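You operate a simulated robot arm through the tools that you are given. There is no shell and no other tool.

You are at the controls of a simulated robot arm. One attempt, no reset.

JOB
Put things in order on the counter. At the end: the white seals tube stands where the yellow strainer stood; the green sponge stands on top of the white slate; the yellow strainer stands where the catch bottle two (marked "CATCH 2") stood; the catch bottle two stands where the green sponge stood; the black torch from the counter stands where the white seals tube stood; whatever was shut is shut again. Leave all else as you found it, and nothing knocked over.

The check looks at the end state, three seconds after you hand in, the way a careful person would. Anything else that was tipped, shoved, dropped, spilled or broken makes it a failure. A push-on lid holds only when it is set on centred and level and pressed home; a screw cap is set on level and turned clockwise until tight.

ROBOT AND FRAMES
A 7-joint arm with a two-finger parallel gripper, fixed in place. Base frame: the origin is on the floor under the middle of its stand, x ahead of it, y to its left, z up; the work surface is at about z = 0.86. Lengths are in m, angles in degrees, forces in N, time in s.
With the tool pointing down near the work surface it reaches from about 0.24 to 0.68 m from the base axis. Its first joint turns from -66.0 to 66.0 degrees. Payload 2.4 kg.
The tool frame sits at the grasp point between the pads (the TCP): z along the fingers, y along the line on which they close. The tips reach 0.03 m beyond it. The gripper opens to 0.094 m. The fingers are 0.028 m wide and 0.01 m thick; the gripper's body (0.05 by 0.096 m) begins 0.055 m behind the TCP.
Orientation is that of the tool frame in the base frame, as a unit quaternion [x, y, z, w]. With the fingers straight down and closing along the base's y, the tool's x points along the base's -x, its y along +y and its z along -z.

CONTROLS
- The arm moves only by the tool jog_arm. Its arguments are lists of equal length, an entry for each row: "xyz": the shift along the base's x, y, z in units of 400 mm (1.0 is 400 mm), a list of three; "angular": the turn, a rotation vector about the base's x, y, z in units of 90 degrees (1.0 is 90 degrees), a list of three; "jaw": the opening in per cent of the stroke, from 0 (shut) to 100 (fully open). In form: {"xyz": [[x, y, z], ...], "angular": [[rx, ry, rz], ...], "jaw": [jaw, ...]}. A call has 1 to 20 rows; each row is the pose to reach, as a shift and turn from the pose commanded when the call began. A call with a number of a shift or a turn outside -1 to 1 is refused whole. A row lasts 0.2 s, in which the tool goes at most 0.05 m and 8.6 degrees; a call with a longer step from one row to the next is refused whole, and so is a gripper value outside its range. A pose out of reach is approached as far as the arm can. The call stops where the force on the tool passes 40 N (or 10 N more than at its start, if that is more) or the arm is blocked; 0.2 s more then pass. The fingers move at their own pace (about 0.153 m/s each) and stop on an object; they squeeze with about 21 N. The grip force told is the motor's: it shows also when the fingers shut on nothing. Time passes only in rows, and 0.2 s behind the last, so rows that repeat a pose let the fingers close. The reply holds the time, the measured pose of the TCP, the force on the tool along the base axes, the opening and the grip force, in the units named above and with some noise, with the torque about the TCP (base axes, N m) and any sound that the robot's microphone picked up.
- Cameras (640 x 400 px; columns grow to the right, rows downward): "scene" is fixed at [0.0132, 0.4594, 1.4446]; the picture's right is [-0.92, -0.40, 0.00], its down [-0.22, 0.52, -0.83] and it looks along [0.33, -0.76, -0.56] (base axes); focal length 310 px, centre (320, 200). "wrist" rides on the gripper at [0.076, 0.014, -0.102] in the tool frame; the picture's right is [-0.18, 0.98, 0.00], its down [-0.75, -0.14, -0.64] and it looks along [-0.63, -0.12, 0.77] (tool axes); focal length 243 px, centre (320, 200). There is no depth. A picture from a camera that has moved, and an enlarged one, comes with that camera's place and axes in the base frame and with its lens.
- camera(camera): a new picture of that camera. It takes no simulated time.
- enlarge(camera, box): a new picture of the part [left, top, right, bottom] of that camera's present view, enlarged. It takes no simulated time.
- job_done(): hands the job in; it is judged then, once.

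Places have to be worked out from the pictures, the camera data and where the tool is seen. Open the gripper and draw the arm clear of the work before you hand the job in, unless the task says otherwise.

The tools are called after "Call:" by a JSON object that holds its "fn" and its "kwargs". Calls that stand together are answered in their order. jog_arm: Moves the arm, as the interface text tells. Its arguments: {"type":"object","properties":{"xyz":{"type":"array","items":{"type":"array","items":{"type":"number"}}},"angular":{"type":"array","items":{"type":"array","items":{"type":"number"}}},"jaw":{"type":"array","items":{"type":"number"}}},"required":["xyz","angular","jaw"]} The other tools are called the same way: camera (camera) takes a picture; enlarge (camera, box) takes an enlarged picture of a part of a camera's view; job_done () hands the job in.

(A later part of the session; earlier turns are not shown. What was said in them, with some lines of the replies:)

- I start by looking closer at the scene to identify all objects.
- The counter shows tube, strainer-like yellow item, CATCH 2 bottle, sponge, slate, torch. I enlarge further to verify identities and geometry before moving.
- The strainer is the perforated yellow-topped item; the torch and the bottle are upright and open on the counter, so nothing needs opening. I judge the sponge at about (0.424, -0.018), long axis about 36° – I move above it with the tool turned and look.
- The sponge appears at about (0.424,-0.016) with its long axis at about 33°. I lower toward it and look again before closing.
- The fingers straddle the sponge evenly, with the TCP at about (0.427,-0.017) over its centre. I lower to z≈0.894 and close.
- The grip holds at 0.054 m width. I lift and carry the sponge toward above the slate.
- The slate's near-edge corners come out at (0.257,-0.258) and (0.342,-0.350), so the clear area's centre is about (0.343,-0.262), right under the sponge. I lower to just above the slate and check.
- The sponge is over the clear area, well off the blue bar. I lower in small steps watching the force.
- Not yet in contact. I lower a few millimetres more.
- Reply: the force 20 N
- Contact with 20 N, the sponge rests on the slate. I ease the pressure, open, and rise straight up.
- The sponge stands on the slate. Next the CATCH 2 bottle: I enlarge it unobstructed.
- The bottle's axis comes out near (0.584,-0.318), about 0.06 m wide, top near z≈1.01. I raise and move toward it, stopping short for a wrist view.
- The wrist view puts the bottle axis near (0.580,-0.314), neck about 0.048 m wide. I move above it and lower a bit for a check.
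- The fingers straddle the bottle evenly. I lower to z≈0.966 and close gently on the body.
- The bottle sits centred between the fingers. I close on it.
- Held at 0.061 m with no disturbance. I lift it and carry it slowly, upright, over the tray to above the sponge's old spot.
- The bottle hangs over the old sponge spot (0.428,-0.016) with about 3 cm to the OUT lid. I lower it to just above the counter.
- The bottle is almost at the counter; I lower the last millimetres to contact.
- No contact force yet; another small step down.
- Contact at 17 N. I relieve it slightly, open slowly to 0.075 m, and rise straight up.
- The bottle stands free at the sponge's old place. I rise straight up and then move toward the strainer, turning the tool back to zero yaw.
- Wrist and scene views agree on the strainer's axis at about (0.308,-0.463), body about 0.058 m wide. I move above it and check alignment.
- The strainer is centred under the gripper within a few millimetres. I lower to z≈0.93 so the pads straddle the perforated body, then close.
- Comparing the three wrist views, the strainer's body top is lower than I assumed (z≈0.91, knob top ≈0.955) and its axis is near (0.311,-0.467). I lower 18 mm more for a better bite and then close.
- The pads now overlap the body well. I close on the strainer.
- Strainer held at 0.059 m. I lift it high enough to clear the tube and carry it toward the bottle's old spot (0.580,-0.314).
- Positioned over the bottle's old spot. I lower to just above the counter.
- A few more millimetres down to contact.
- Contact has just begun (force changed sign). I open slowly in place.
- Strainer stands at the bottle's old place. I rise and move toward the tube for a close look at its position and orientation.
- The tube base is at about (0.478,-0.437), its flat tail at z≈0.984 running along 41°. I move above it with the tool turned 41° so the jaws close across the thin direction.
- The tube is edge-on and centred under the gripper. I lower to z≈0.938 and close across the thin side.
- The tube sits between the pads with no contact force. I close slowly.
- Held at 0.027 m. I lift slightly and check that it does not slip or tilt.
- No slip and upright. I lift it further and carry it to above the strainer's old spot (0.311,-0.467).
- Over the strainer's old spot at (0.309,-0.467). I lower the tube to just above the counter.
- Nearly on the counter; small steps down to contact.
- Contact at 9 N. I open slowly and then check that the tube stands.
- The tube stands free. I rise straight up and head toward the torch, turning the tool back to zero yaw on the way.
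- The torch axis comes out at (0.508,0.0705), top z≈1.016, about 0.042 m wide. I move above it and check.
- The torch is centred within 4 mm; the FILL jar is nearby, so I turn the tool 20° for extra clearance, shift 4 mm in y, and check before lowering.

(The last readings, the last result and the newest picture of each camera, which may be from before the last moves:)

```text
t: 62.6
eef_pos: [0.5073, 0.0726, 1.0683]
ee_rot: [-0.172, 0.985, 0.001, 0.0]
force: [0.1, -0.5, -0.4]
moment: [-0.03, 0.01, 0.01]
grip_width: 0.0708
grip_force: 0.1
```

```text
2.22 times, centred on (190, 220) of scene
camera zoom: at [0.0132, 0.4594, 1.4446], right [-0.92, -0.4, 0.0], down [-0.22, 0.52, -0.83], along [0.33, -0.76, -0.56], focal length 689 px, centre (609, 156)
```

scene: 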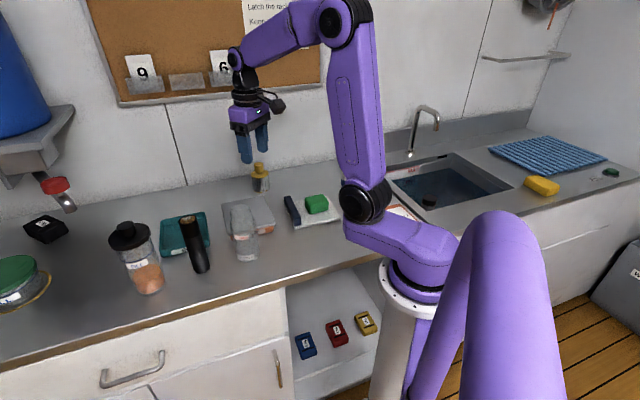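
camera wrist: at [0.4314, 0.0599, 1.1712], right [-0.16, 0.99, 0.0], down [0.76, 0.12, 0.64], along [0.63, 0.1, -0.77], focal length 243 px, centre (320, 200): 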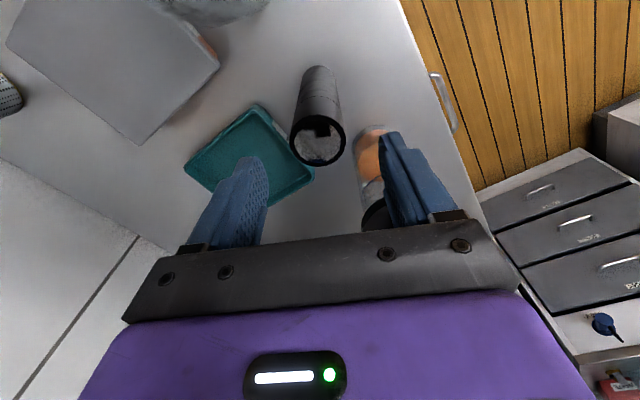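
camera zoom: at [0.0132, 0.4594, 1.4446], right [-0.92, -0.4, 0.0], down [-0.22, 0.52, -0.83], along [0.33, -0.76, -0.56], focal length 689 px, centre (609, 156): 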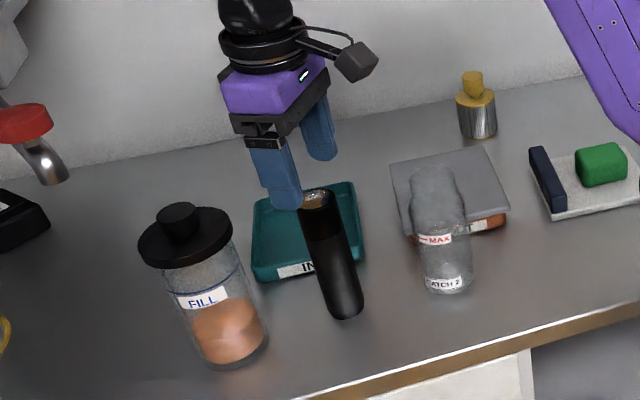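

Aligned. I lower to z≈0.973 around the torch.

Call:
{"fn": "jog_arm", "kwargs": {"xyz": [[0.002, -0.002, -0.05], [0.003, -0.003, -0.11], [0.003, -0.003, -0.17], [0.003, -0.003, -0.22], [0.003, -0.003, -0.238], [0.003, -0.003, -0.238]], "angular": [[0, 0, 0], [0, 0, 0], [0, 0, 0], [0, 0, 0], [0, 0, 0], [0, 0, 0]], "jaw": [75, 75, 75, 75, 75, 75]}}

Call:
{"fn": "camera", "kwargs": {"camera": "wrist"}}

Call:
{"fn": "enlarge", "kwargs": {"camera": "scene", "box": [100, 130, 280, 310]}}

```text
t: 64.0
eef_pos: [0.5089, 0.069, 0.9726]
ee_rot: [-0.173, 0.985, 0.001, -0.001]
force: [-0.1, 0.3, 0.2]
moment: [0.01, 0.02, 0.01]
grip_width: 0.0704
grip_force: 0.0
```

```text
taken
camera wrist: at [0.4321, 0.0574, 1.0756], right [-0.16, 0.99, 0.0], down [0.76, 0.12, 0.64], along [0.63, 0.1, -0.77], focal length 243 px, centre (320, 200)
```

wrist: 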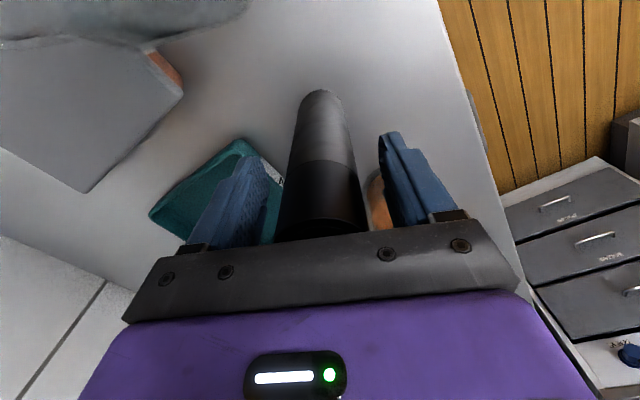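

```text
2.22 times, centred on (190, 220) of scene
camera zoom: at [0.0132, 0.4594, 1.4446], right [-0.92, -0.4, 0.0], down [-0.22, 0.52, -0.83], along [0.33, -0.76, -0.56], focal length 689 px, centre (609, 156)
```

zoom: 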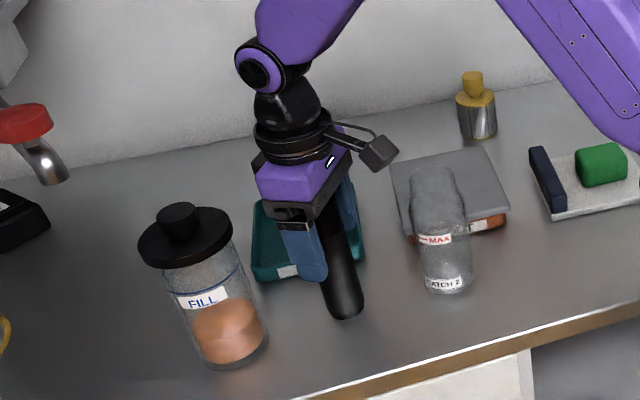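

The torch stands between the pads and nothing is touched. I close on it.

Call:
{"fn": "jog_arm", "kwargs": {"xyz": [[0, 0, 0], [0, 0, 0], [0, 0, 0], [0, 0, 0], [0, 0, 0]], "angular": [[0, 0, 0], [0, 0, 0], [0, 0, 0], [0, 0, 0], [0, 0, 0]], "jaw": [60, 50, 42, 20, 20]}}

Call:
{"fn": "camera", "kwargs": {"camera": "wrist"}}

Call:
{"fn": "enlarge", "kwargs": {"camera": "scene", "box": [100, 130, 280, 310]}}

```text
t: 65.2
eef_pos: [0.5093, 0.0698, 0.9737]
ee_rot: [-0.172, 0.985, 0.0, -0.001]
force: [-0.5, 1.3, 0.0]
moment: [0.15, 0.02, 0.05]
grip_width: 0.0394
grip_force: 20.9
```

```text
taken
camera wrist: at [0.4321, 0.0575, 1.0758], right [-0.16, 0.99, 0.0], down [0.76, 0.12, 0.64], along [0.63, 0.1, -0.77], focal length 243 px, centre (320, 200)
```

wrist: 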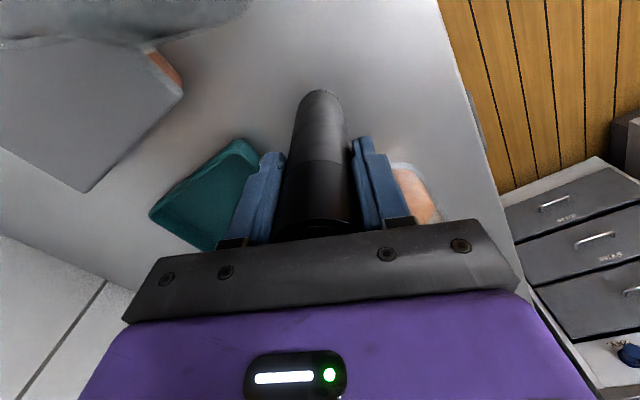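

```text
2.22 times, centred on (190, 220) of scene
camera zoom: at [0.0131, 0.4595, 1.4446], right [-0.92, -0.4, 0.0], down [-0.22, 0.52, -0.83], along [0.33, -0.76, -0.56], focal length 689 px, centre (609, 156)
```

zoom: 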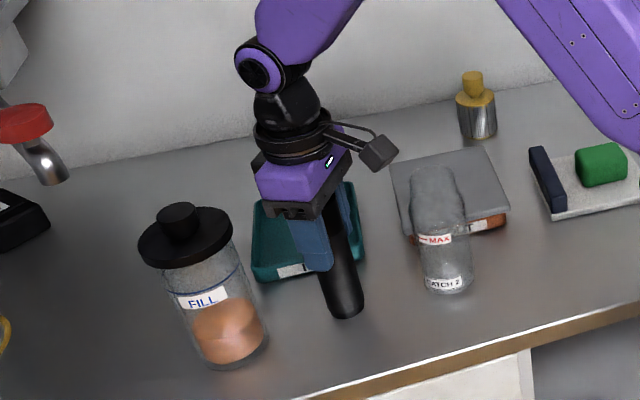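

Held at 0.039 m. I lift it straight up and check for tilt before travelling.

Call:
{"fn": "jog_arm", "kwargs": {"xyz": [[0, 0, 0.03], [0, 0, 0.09], [0, 0, 0.17], [0, 0, 0.26], [0, 0, 0.35], [0, 0, 0.43], [0, 0, 0.45], [0, 0, 0.45]], "angular": [[0, 0, 0], [0, 0, 0], [0, 0, 0], [0, 0, 0], [0, 0, 0], [0, 0, 0], [0, 0, 0], [0, 0, 0]], "jaw": [20, 20, 20, 20, 20, 20, 20, 20]}}

Call:
{"fn": "camera", "kwargs": {"camera": "scene"}}

Call:
{"fn": "camera", "kwargs": {"camera": "wrist"}}

```text
t: 67.0
eef_pos: [0.5109, 0.0714, 1.1561]
ee_rot: [-0.171, 0.985, 0.0, -0.001]
force: [-0.3, 0.6, -3.5]
moment: [0.01, -0.03, 0.03]
grip_width: 0.0397
grip_force: 21.2
```

```text
taken
```

scene: 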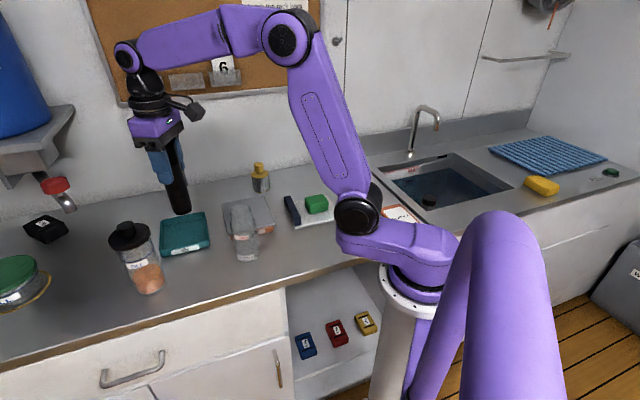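

```text
taken
camera wrist: at [0.4344, 0.0597, 1.2588], right [-0.16, 0.99, 0.0], down [0.76, 0.12, 0.64], along [0.63, 0.1, -0.77], focal length 243 px, centre (320, 200)
```

wrist: 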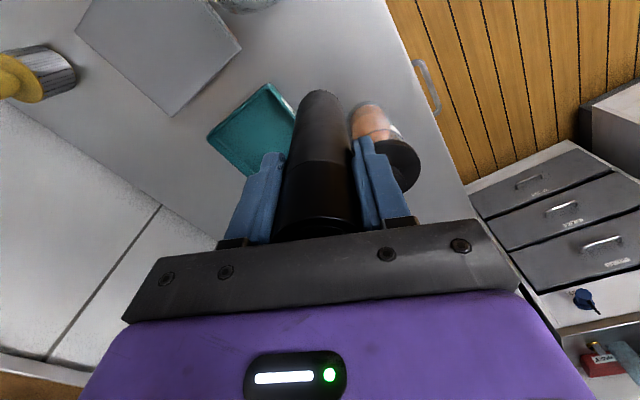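

The torch hangs straight. I carry it at this height toward the tube's old spot, first leg.

Call:
{"fn": "jog_arm", "kwargs": {"xyz": [[0, -0.03, 0], [0, -0.09, 0], [-0.005, -0.16, 0], [-0.012, -0.24, 0], [-0.018, -0.32, 0], [-0.025, -0.4, 0], [-0.03, -0.48, 0], [-0.035, -0.55, 0], [-0.038, -0.61, 0], [-0.04, -0.65, 0], [-0.04, -0.675, 0], [-0.04, -0.675, 0]], "angular": [[0, 0, 0], [0, 0, 0.02], [0, 0, 0.05], [0, 0, 0.08], [0, 0, 0.11], [0, 0, 0.14], [0, 0, 0.17], [0, 0, 0.2], [0, 0, 0.22], [0, 0, 0.24], [0, 0, 0.24], [0, 0, 0.24]], "jaw": [20, 20, 20, 20, 20, 20, 20, 20, 20, 20, 20, 20]}}

Call:
{"fn": "camera", "kwargs": {"camera": "scene"}}

Call:
{"fn": "camera", "kwargs": {"camera": "wrist"}}

```text
t: 69.6
eef_pos: [0.491, -0.1994, 1.154]
ee_rot: [-0.353, 0.936, 0.0, 0.0]
force: [-0.7, 0.6, -3.5]
moment: [-0.02, 0.02, 0.02]
grip_width: 0.0398
grip_force: 21.2
```

```text
taken
```

scene: 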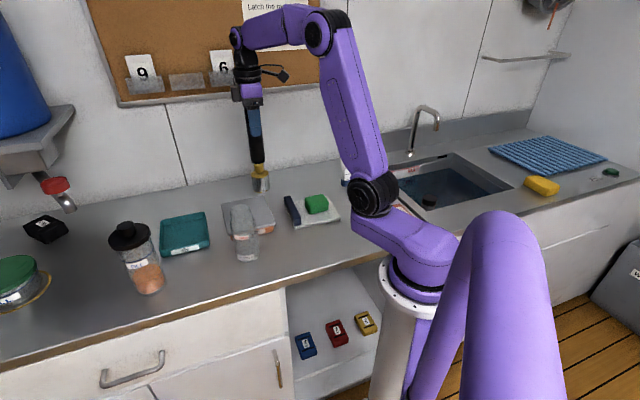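

```text
taken
camera wrist: at [0.4254, -0.239, 1.2574], right [-0.51, 0.86, 0.0], down [0.66, 0.39, 0.64], along [0.55, 0.33, -0.77], focal length 243 px, centre (320, 200)
```

wrist: 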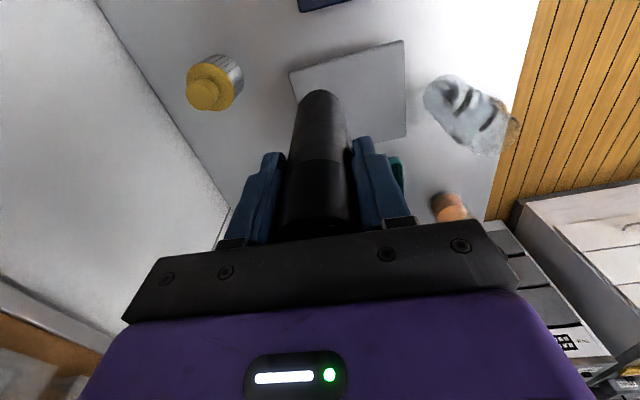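

Now the second leg to above the tube's old spot (0.478,-0.438).

Call:
{"fn": "jog_arm", "kwargs": {"xyz": [[0, -0.03, 0], [-0.004, -0.09, 0], [-0.009, -0.16, 0], [-0.013, -0.24, 0], [-0.018, -0.32, 0], [-0.022, -0.4, 0], [-0.026, -0.47, 0], [-0.03, -0.53, 0], [-0.032, -0.57, 0], [-0.034, -0.597, 0], [-0.034, -0.597, 0]], "angular": [[0, 0, 0], [0, 0, 0], [0, 0, 0], [0, 0, 0], [0, 0, 0], [0, 0, 0], [0, 0, 0], [0, 0, 0], [0, 0, 0], [0, 0, 0], [0, 0, 0]], "jaw": [20, 20, 20, 20, 20, 20, 20, 20, 20, 20, 20]}}

Call:
{"fn": "camera", "kwargs": {"camera": "scene"}}

Call:
{"fn": "camera", "kwargs": {"camera": "wrist"}}

```text
t: 72.0
eef_pos: [0.4774, -0.4366, 1.153]
ee_rot: [-0.354, 0.935, 0.0, 0.001]
force: [0.8, 1.2, -3.1]
moment: [-0.01, 0.02, 0.0]
grip_width: 0.0395
grip_force: 21.3
out of reach, approached as far as the arm can: row 10, 11
```

```text
taken
```

scene: 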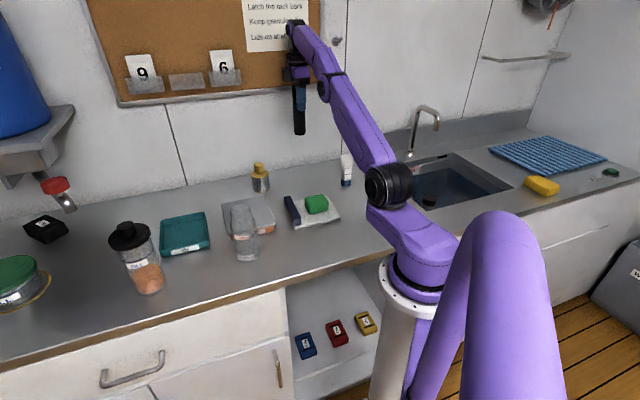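

```text
taken
camera wrist: at [0.4106, -0.4754, 1.2556], right [-0.51, 0.86, 0.0], down [0.66, 0.39, 0.64], along [0.55, 0.33, -0.77], focal length 243 px, centre (320, 200)
```

wrist: 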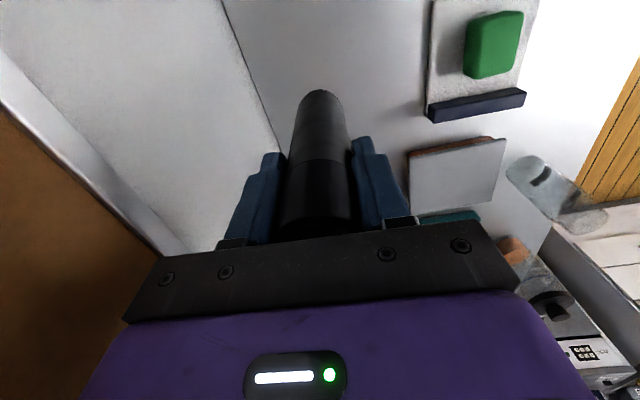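

Slightly at the reach limit up here, but lower it will be reachable. I lower toward the counter, stopping just above.

Call:
{"fn": "jog_arm", "kwargs": {"xyz": [[0, 0, -0.05], [0, 0, -0.12], [0, 0, -0.19], [0, 0, -0.26], [0, 0, -0.33], [0, 0, -0.38], [0, 0, -0.41], [0, 0, -0.425], [0, 0, -0.425]], "angular": [[0, 0, 0], [0, 0, 0], [0, 0, 0], [0, 0, 0], [0, 0, 0], [0, 0, 0], [0, 0, 0], [0, 0, 0], [0, 0, 0]], "jaw": [20, 20, 20, 20, 20, 20, 20, 20, 20]}}

Call:
{"fn": "enlarge", "kwargs": {"camera": "scene", "box": [230, 100, 380, 220]}}

Call:
{"fn": "camera", "kwargs": {"camera": "wrist"}}

```text
t: 74.0
eef_pos: [0.4754, -0.4372, 0.9829]
ee_rot: [-0.354, 0.935, 0.0, 0.0]
force: [0.5, -0.3, -3.1]
moment: [-0.01, -0.02, 0.0]
grip_width: 0.0394
grip_force: 20.8
```

```text
3.33 times, centred on (305, 160) of scene
camera zoom: at [0.0132, 0.4594, 1.4446], right [-0.92, -0.4, 0.0], down [-0.22, 0.52, -0.83], along [0.33, -0.76, -0.56], focal length 1034 px, centre (370, 333)
```

zoom: 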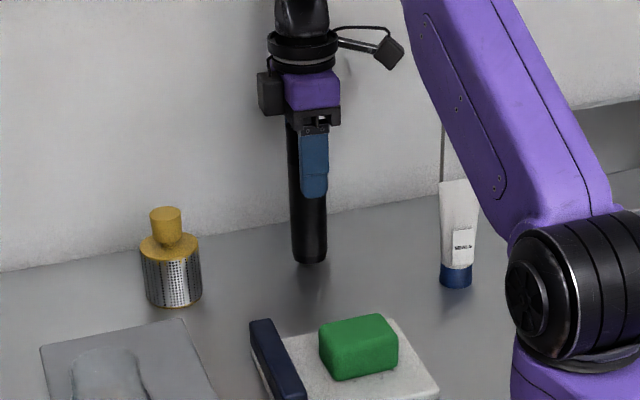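

```text
taken
camera wrist: at [0.4098, -0.4761, 1.0852], right [-0.51, 0.86, 0.0], down [0.66, 0.39, 0.64], along [0.55, 0.33, -0.77], focal length 243 px, centre (320, 200)
```

wrist: 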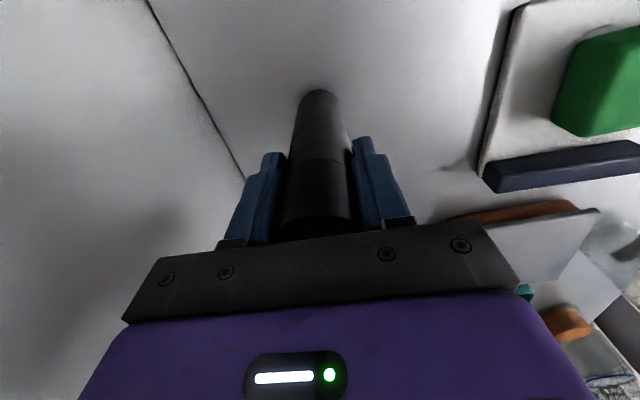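

The torch is about 1 cm above the counter at (0.476,-0.437). I nudge 2 mm and lower to near contact.

Call:
{"fn": "jog_arm", "kwargs": {"xyz": [[0.003, -0.003, -0.008], [0.006, -0.005, -0.016], [0.006, -0.005, -0.02], [0.006, -0.005, -0.02]], "angular": [[0, 0, 0], [0, 0, 0], [0, 0, 0], [0, 0, 0]], "jaw": [20, 20, 20, 20]}}

```text
t: 75.0
eef_pos: [0.4786, -0.4395, 0.976]
ee_rot: [-0.354, 0.935, -0.001, 0.0]
force: [0.0, 0.3, 1.1]
moment: [0.15, 0.03, 0.02]
grip_width: 0.0395
grip_force: 21.3
```

Contact starts (force rose from -3.1 to +1.1 N). One more millimetre, then I open slowly.

Call:
{"fn": "jog_arm", "kwargs": {"xyz": [[0, 0, -0.002], [0, 0, -0.002], [0, 0, -0.002], [0, 0, -0.002], [0, 0, -0.002], [0, 0, -0.002], [0, 0, -0.002]], "angular": [[0, 0, 0], [0, 0, 0], [0, 0, 0], [0, 0, 0], [0, 0, 0], [0, 0, 0], [0, 0, 0]], "jaw": [20, 20, 43, 47, 55, 70, 70]}}

Call:
{"fn": "enlarge", "kwargs": {"camera": "scene", "box": [230, 100, 380, 220]}}

Call:
{"fn": "camera", "kwargs": {"camera": "wrist"}}

```text
t: 76.6
eef_pos: [0.4798, -0.4377, 0.9746]
ee_rot: [-0.354, 0.935, 0.0, 0.0]
force: [-0.2, -0.2, 0.6]
moment: [0.0, 0.01, 0.03]
grip_width: 0.0659
grip_force: 0.1
```

```text
3.33 times, centred on (305, 160) of scene
camera zoom: at [0.0132, 0.4594, 1.4446], right [-0.92, -0.4, 0.0], down [-0.22, 0.52, -0.83], along [0.33, -0.76, -0.56], focal length 1034 px, centre (370, 333)
```

zoom: 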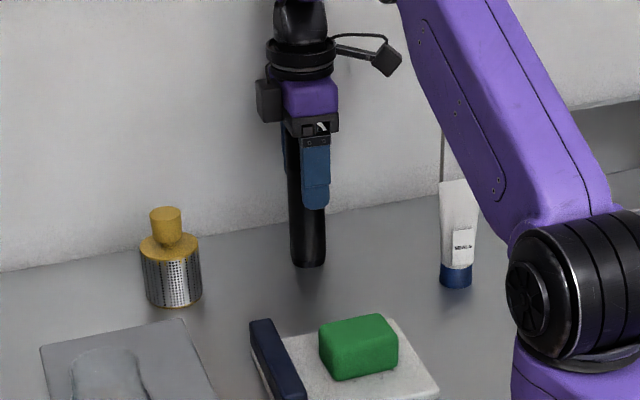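

```text
taken
camera wrist: at [0.4128, -0.4777, 1.077], right [-0.51, 0.86, 0.0], down [0.66, 0.39, 0.64], along [0.55, 0.33, -0.77], focal length 243 px, centre (320, 200)
```

wrist: 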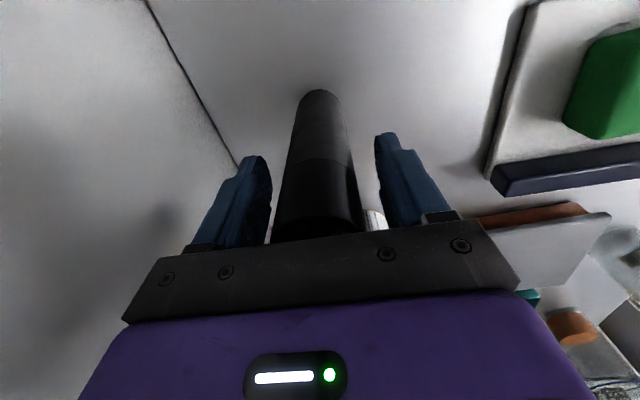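

The torch stands free. I rise straight up and then retreat to a clear pose.

Call:
{"fn": "jog_arm", "kwargs": {"xyz": [[0, 0, 0.03], [0, 0, 0.1], [0, 0, 0.18], [0, 0, 0.26], [0, 0, 0.33], [-0.015, 0.05, 0.36], [-0.035, 0.14, 0.38], [-0.06, 0.24, 0.4], [-0.085, 0.34, 0.4], [-0.105, 0.44, 0.4], [-0.13, 0.54, 0.4], [-0.15, 0.64, 0.4], [-0.17, 0.73, 0.4], [-0.185, 0.795, 0.4], [-0.185, 0.795, 0.4]], "angular": [[0, 0, 0], [0, 0, 0], [0, 0, 0], [0, 0, 0], [0, 0, 0], [0, 0, -0.04], [0, 0, -0.09], [0, 0, -0.15], [0, 0, -0.21], [0, 0, -0.27], [0, 0, -0.33], [0, 0, -0.39], [0, 0, -0.43], [0, 0, -0.46], [0, 0, -0.46]], "jaw": [70, 70, 70, 70, 70, 80, 90, 100, 100, 100, 100, 100, 100, 100, 100]}}

Call:
{"fn": "camera", "kwargs": {"camera": "scene"}}

Call:
{"fn": "camera", "kwargs": {"camera": "wrist"}}

Call:
{"fn": "enlarge", "kwargs": {"camera": "scene", "box": [210, 120, 390, 280]}}

```text
t: 79.8
eef_pos: [0.4043, -0.1211, 1.1317]
ee_rot: [0.001, 1.0, 0.0, 0.0]
force: [0.0, 0.7, -0.1]
moment: [-0.01, -0.02, 0.01]
grip_width: 0.0942
grip_force: 0.1
```

```text
taken
```

scene: 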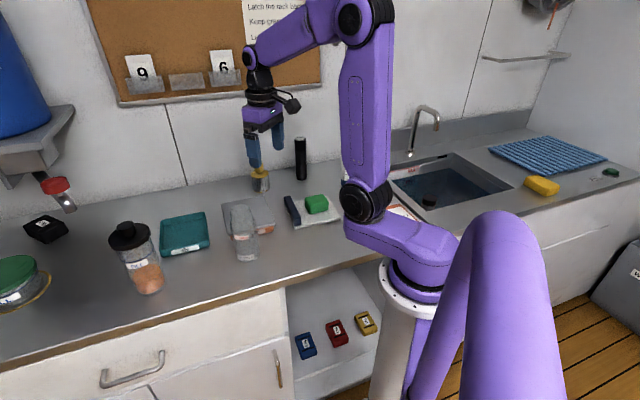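

```text
taken
camera wrist: at [0.3292, -0.1052, 1.2351], right [0.19, 0.98, 0.0], down [0.75, -0.14, 0.64], along [0.63, -0.12, -0.77], focal length 243 px, centre (320, 200)
```

wrist: 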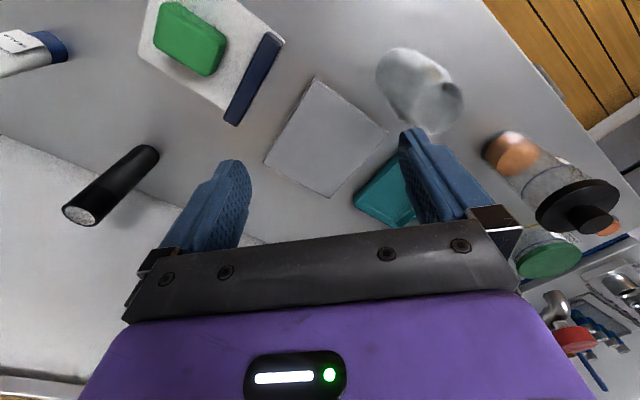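

```text
2.50 times, centred on (300, 200) of scene
camera zoom: at [0.0131, 0.4594, 1.4446], right [-0.92, -0.4, 0.0], down [-0.22, 0.52, -0.83], along [0.33, -0.76, -0.56], focal length 775 px, centre (370, 200)
```

zoom: 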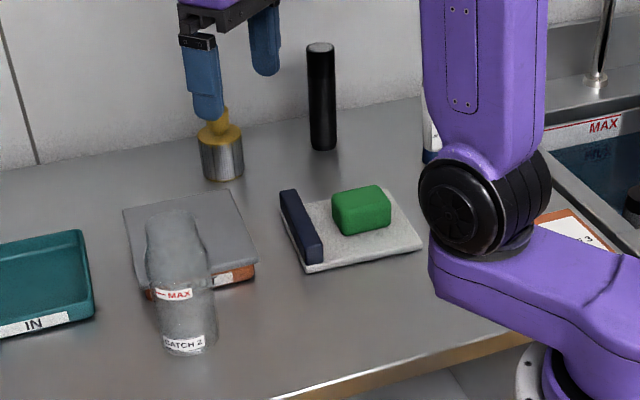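

All five items stand at their targets: the torch at the tube's spot, the strainer at the bottle's spot, the bottle at the sponge's spot, the sponge on the slate, and the tube (visible in the wrist view) at the strainer's spot. Nothing else moved, the gripper is open and the arm is clear, so I hand in.

Call:
{"fn": "job_done", "kwargs": {}}

```text
The job is handed in.
```

The counter is set as you asked and the job is handed in. I have not seen the check's result. From the last pictures and readings:

- **White seals tube:** it stands where the yellow strainer stood. The arm hid it from the scene camera at the end, but the wrist camera showed it upright.
- **Green sponge:** it sits on the clear part of the white slate, away from the blue bar. The slate did not move.
- **Yellow strainer:** it stands where the CATCH 2 bottle stood.
- **CATCH 2 bottle:** it stands upright where the sponge was, about 3 cm from the OUT tray's lid.
- **Black torch:** it stands where the seals tube was.

By my measurements each item landed within a few millimetres of its target. Nothing needed opening, so nothing had to be shut again, and I saw nothing tipped or shoved. The gripper is open and the arm is clear of the work, close to its starting pose.
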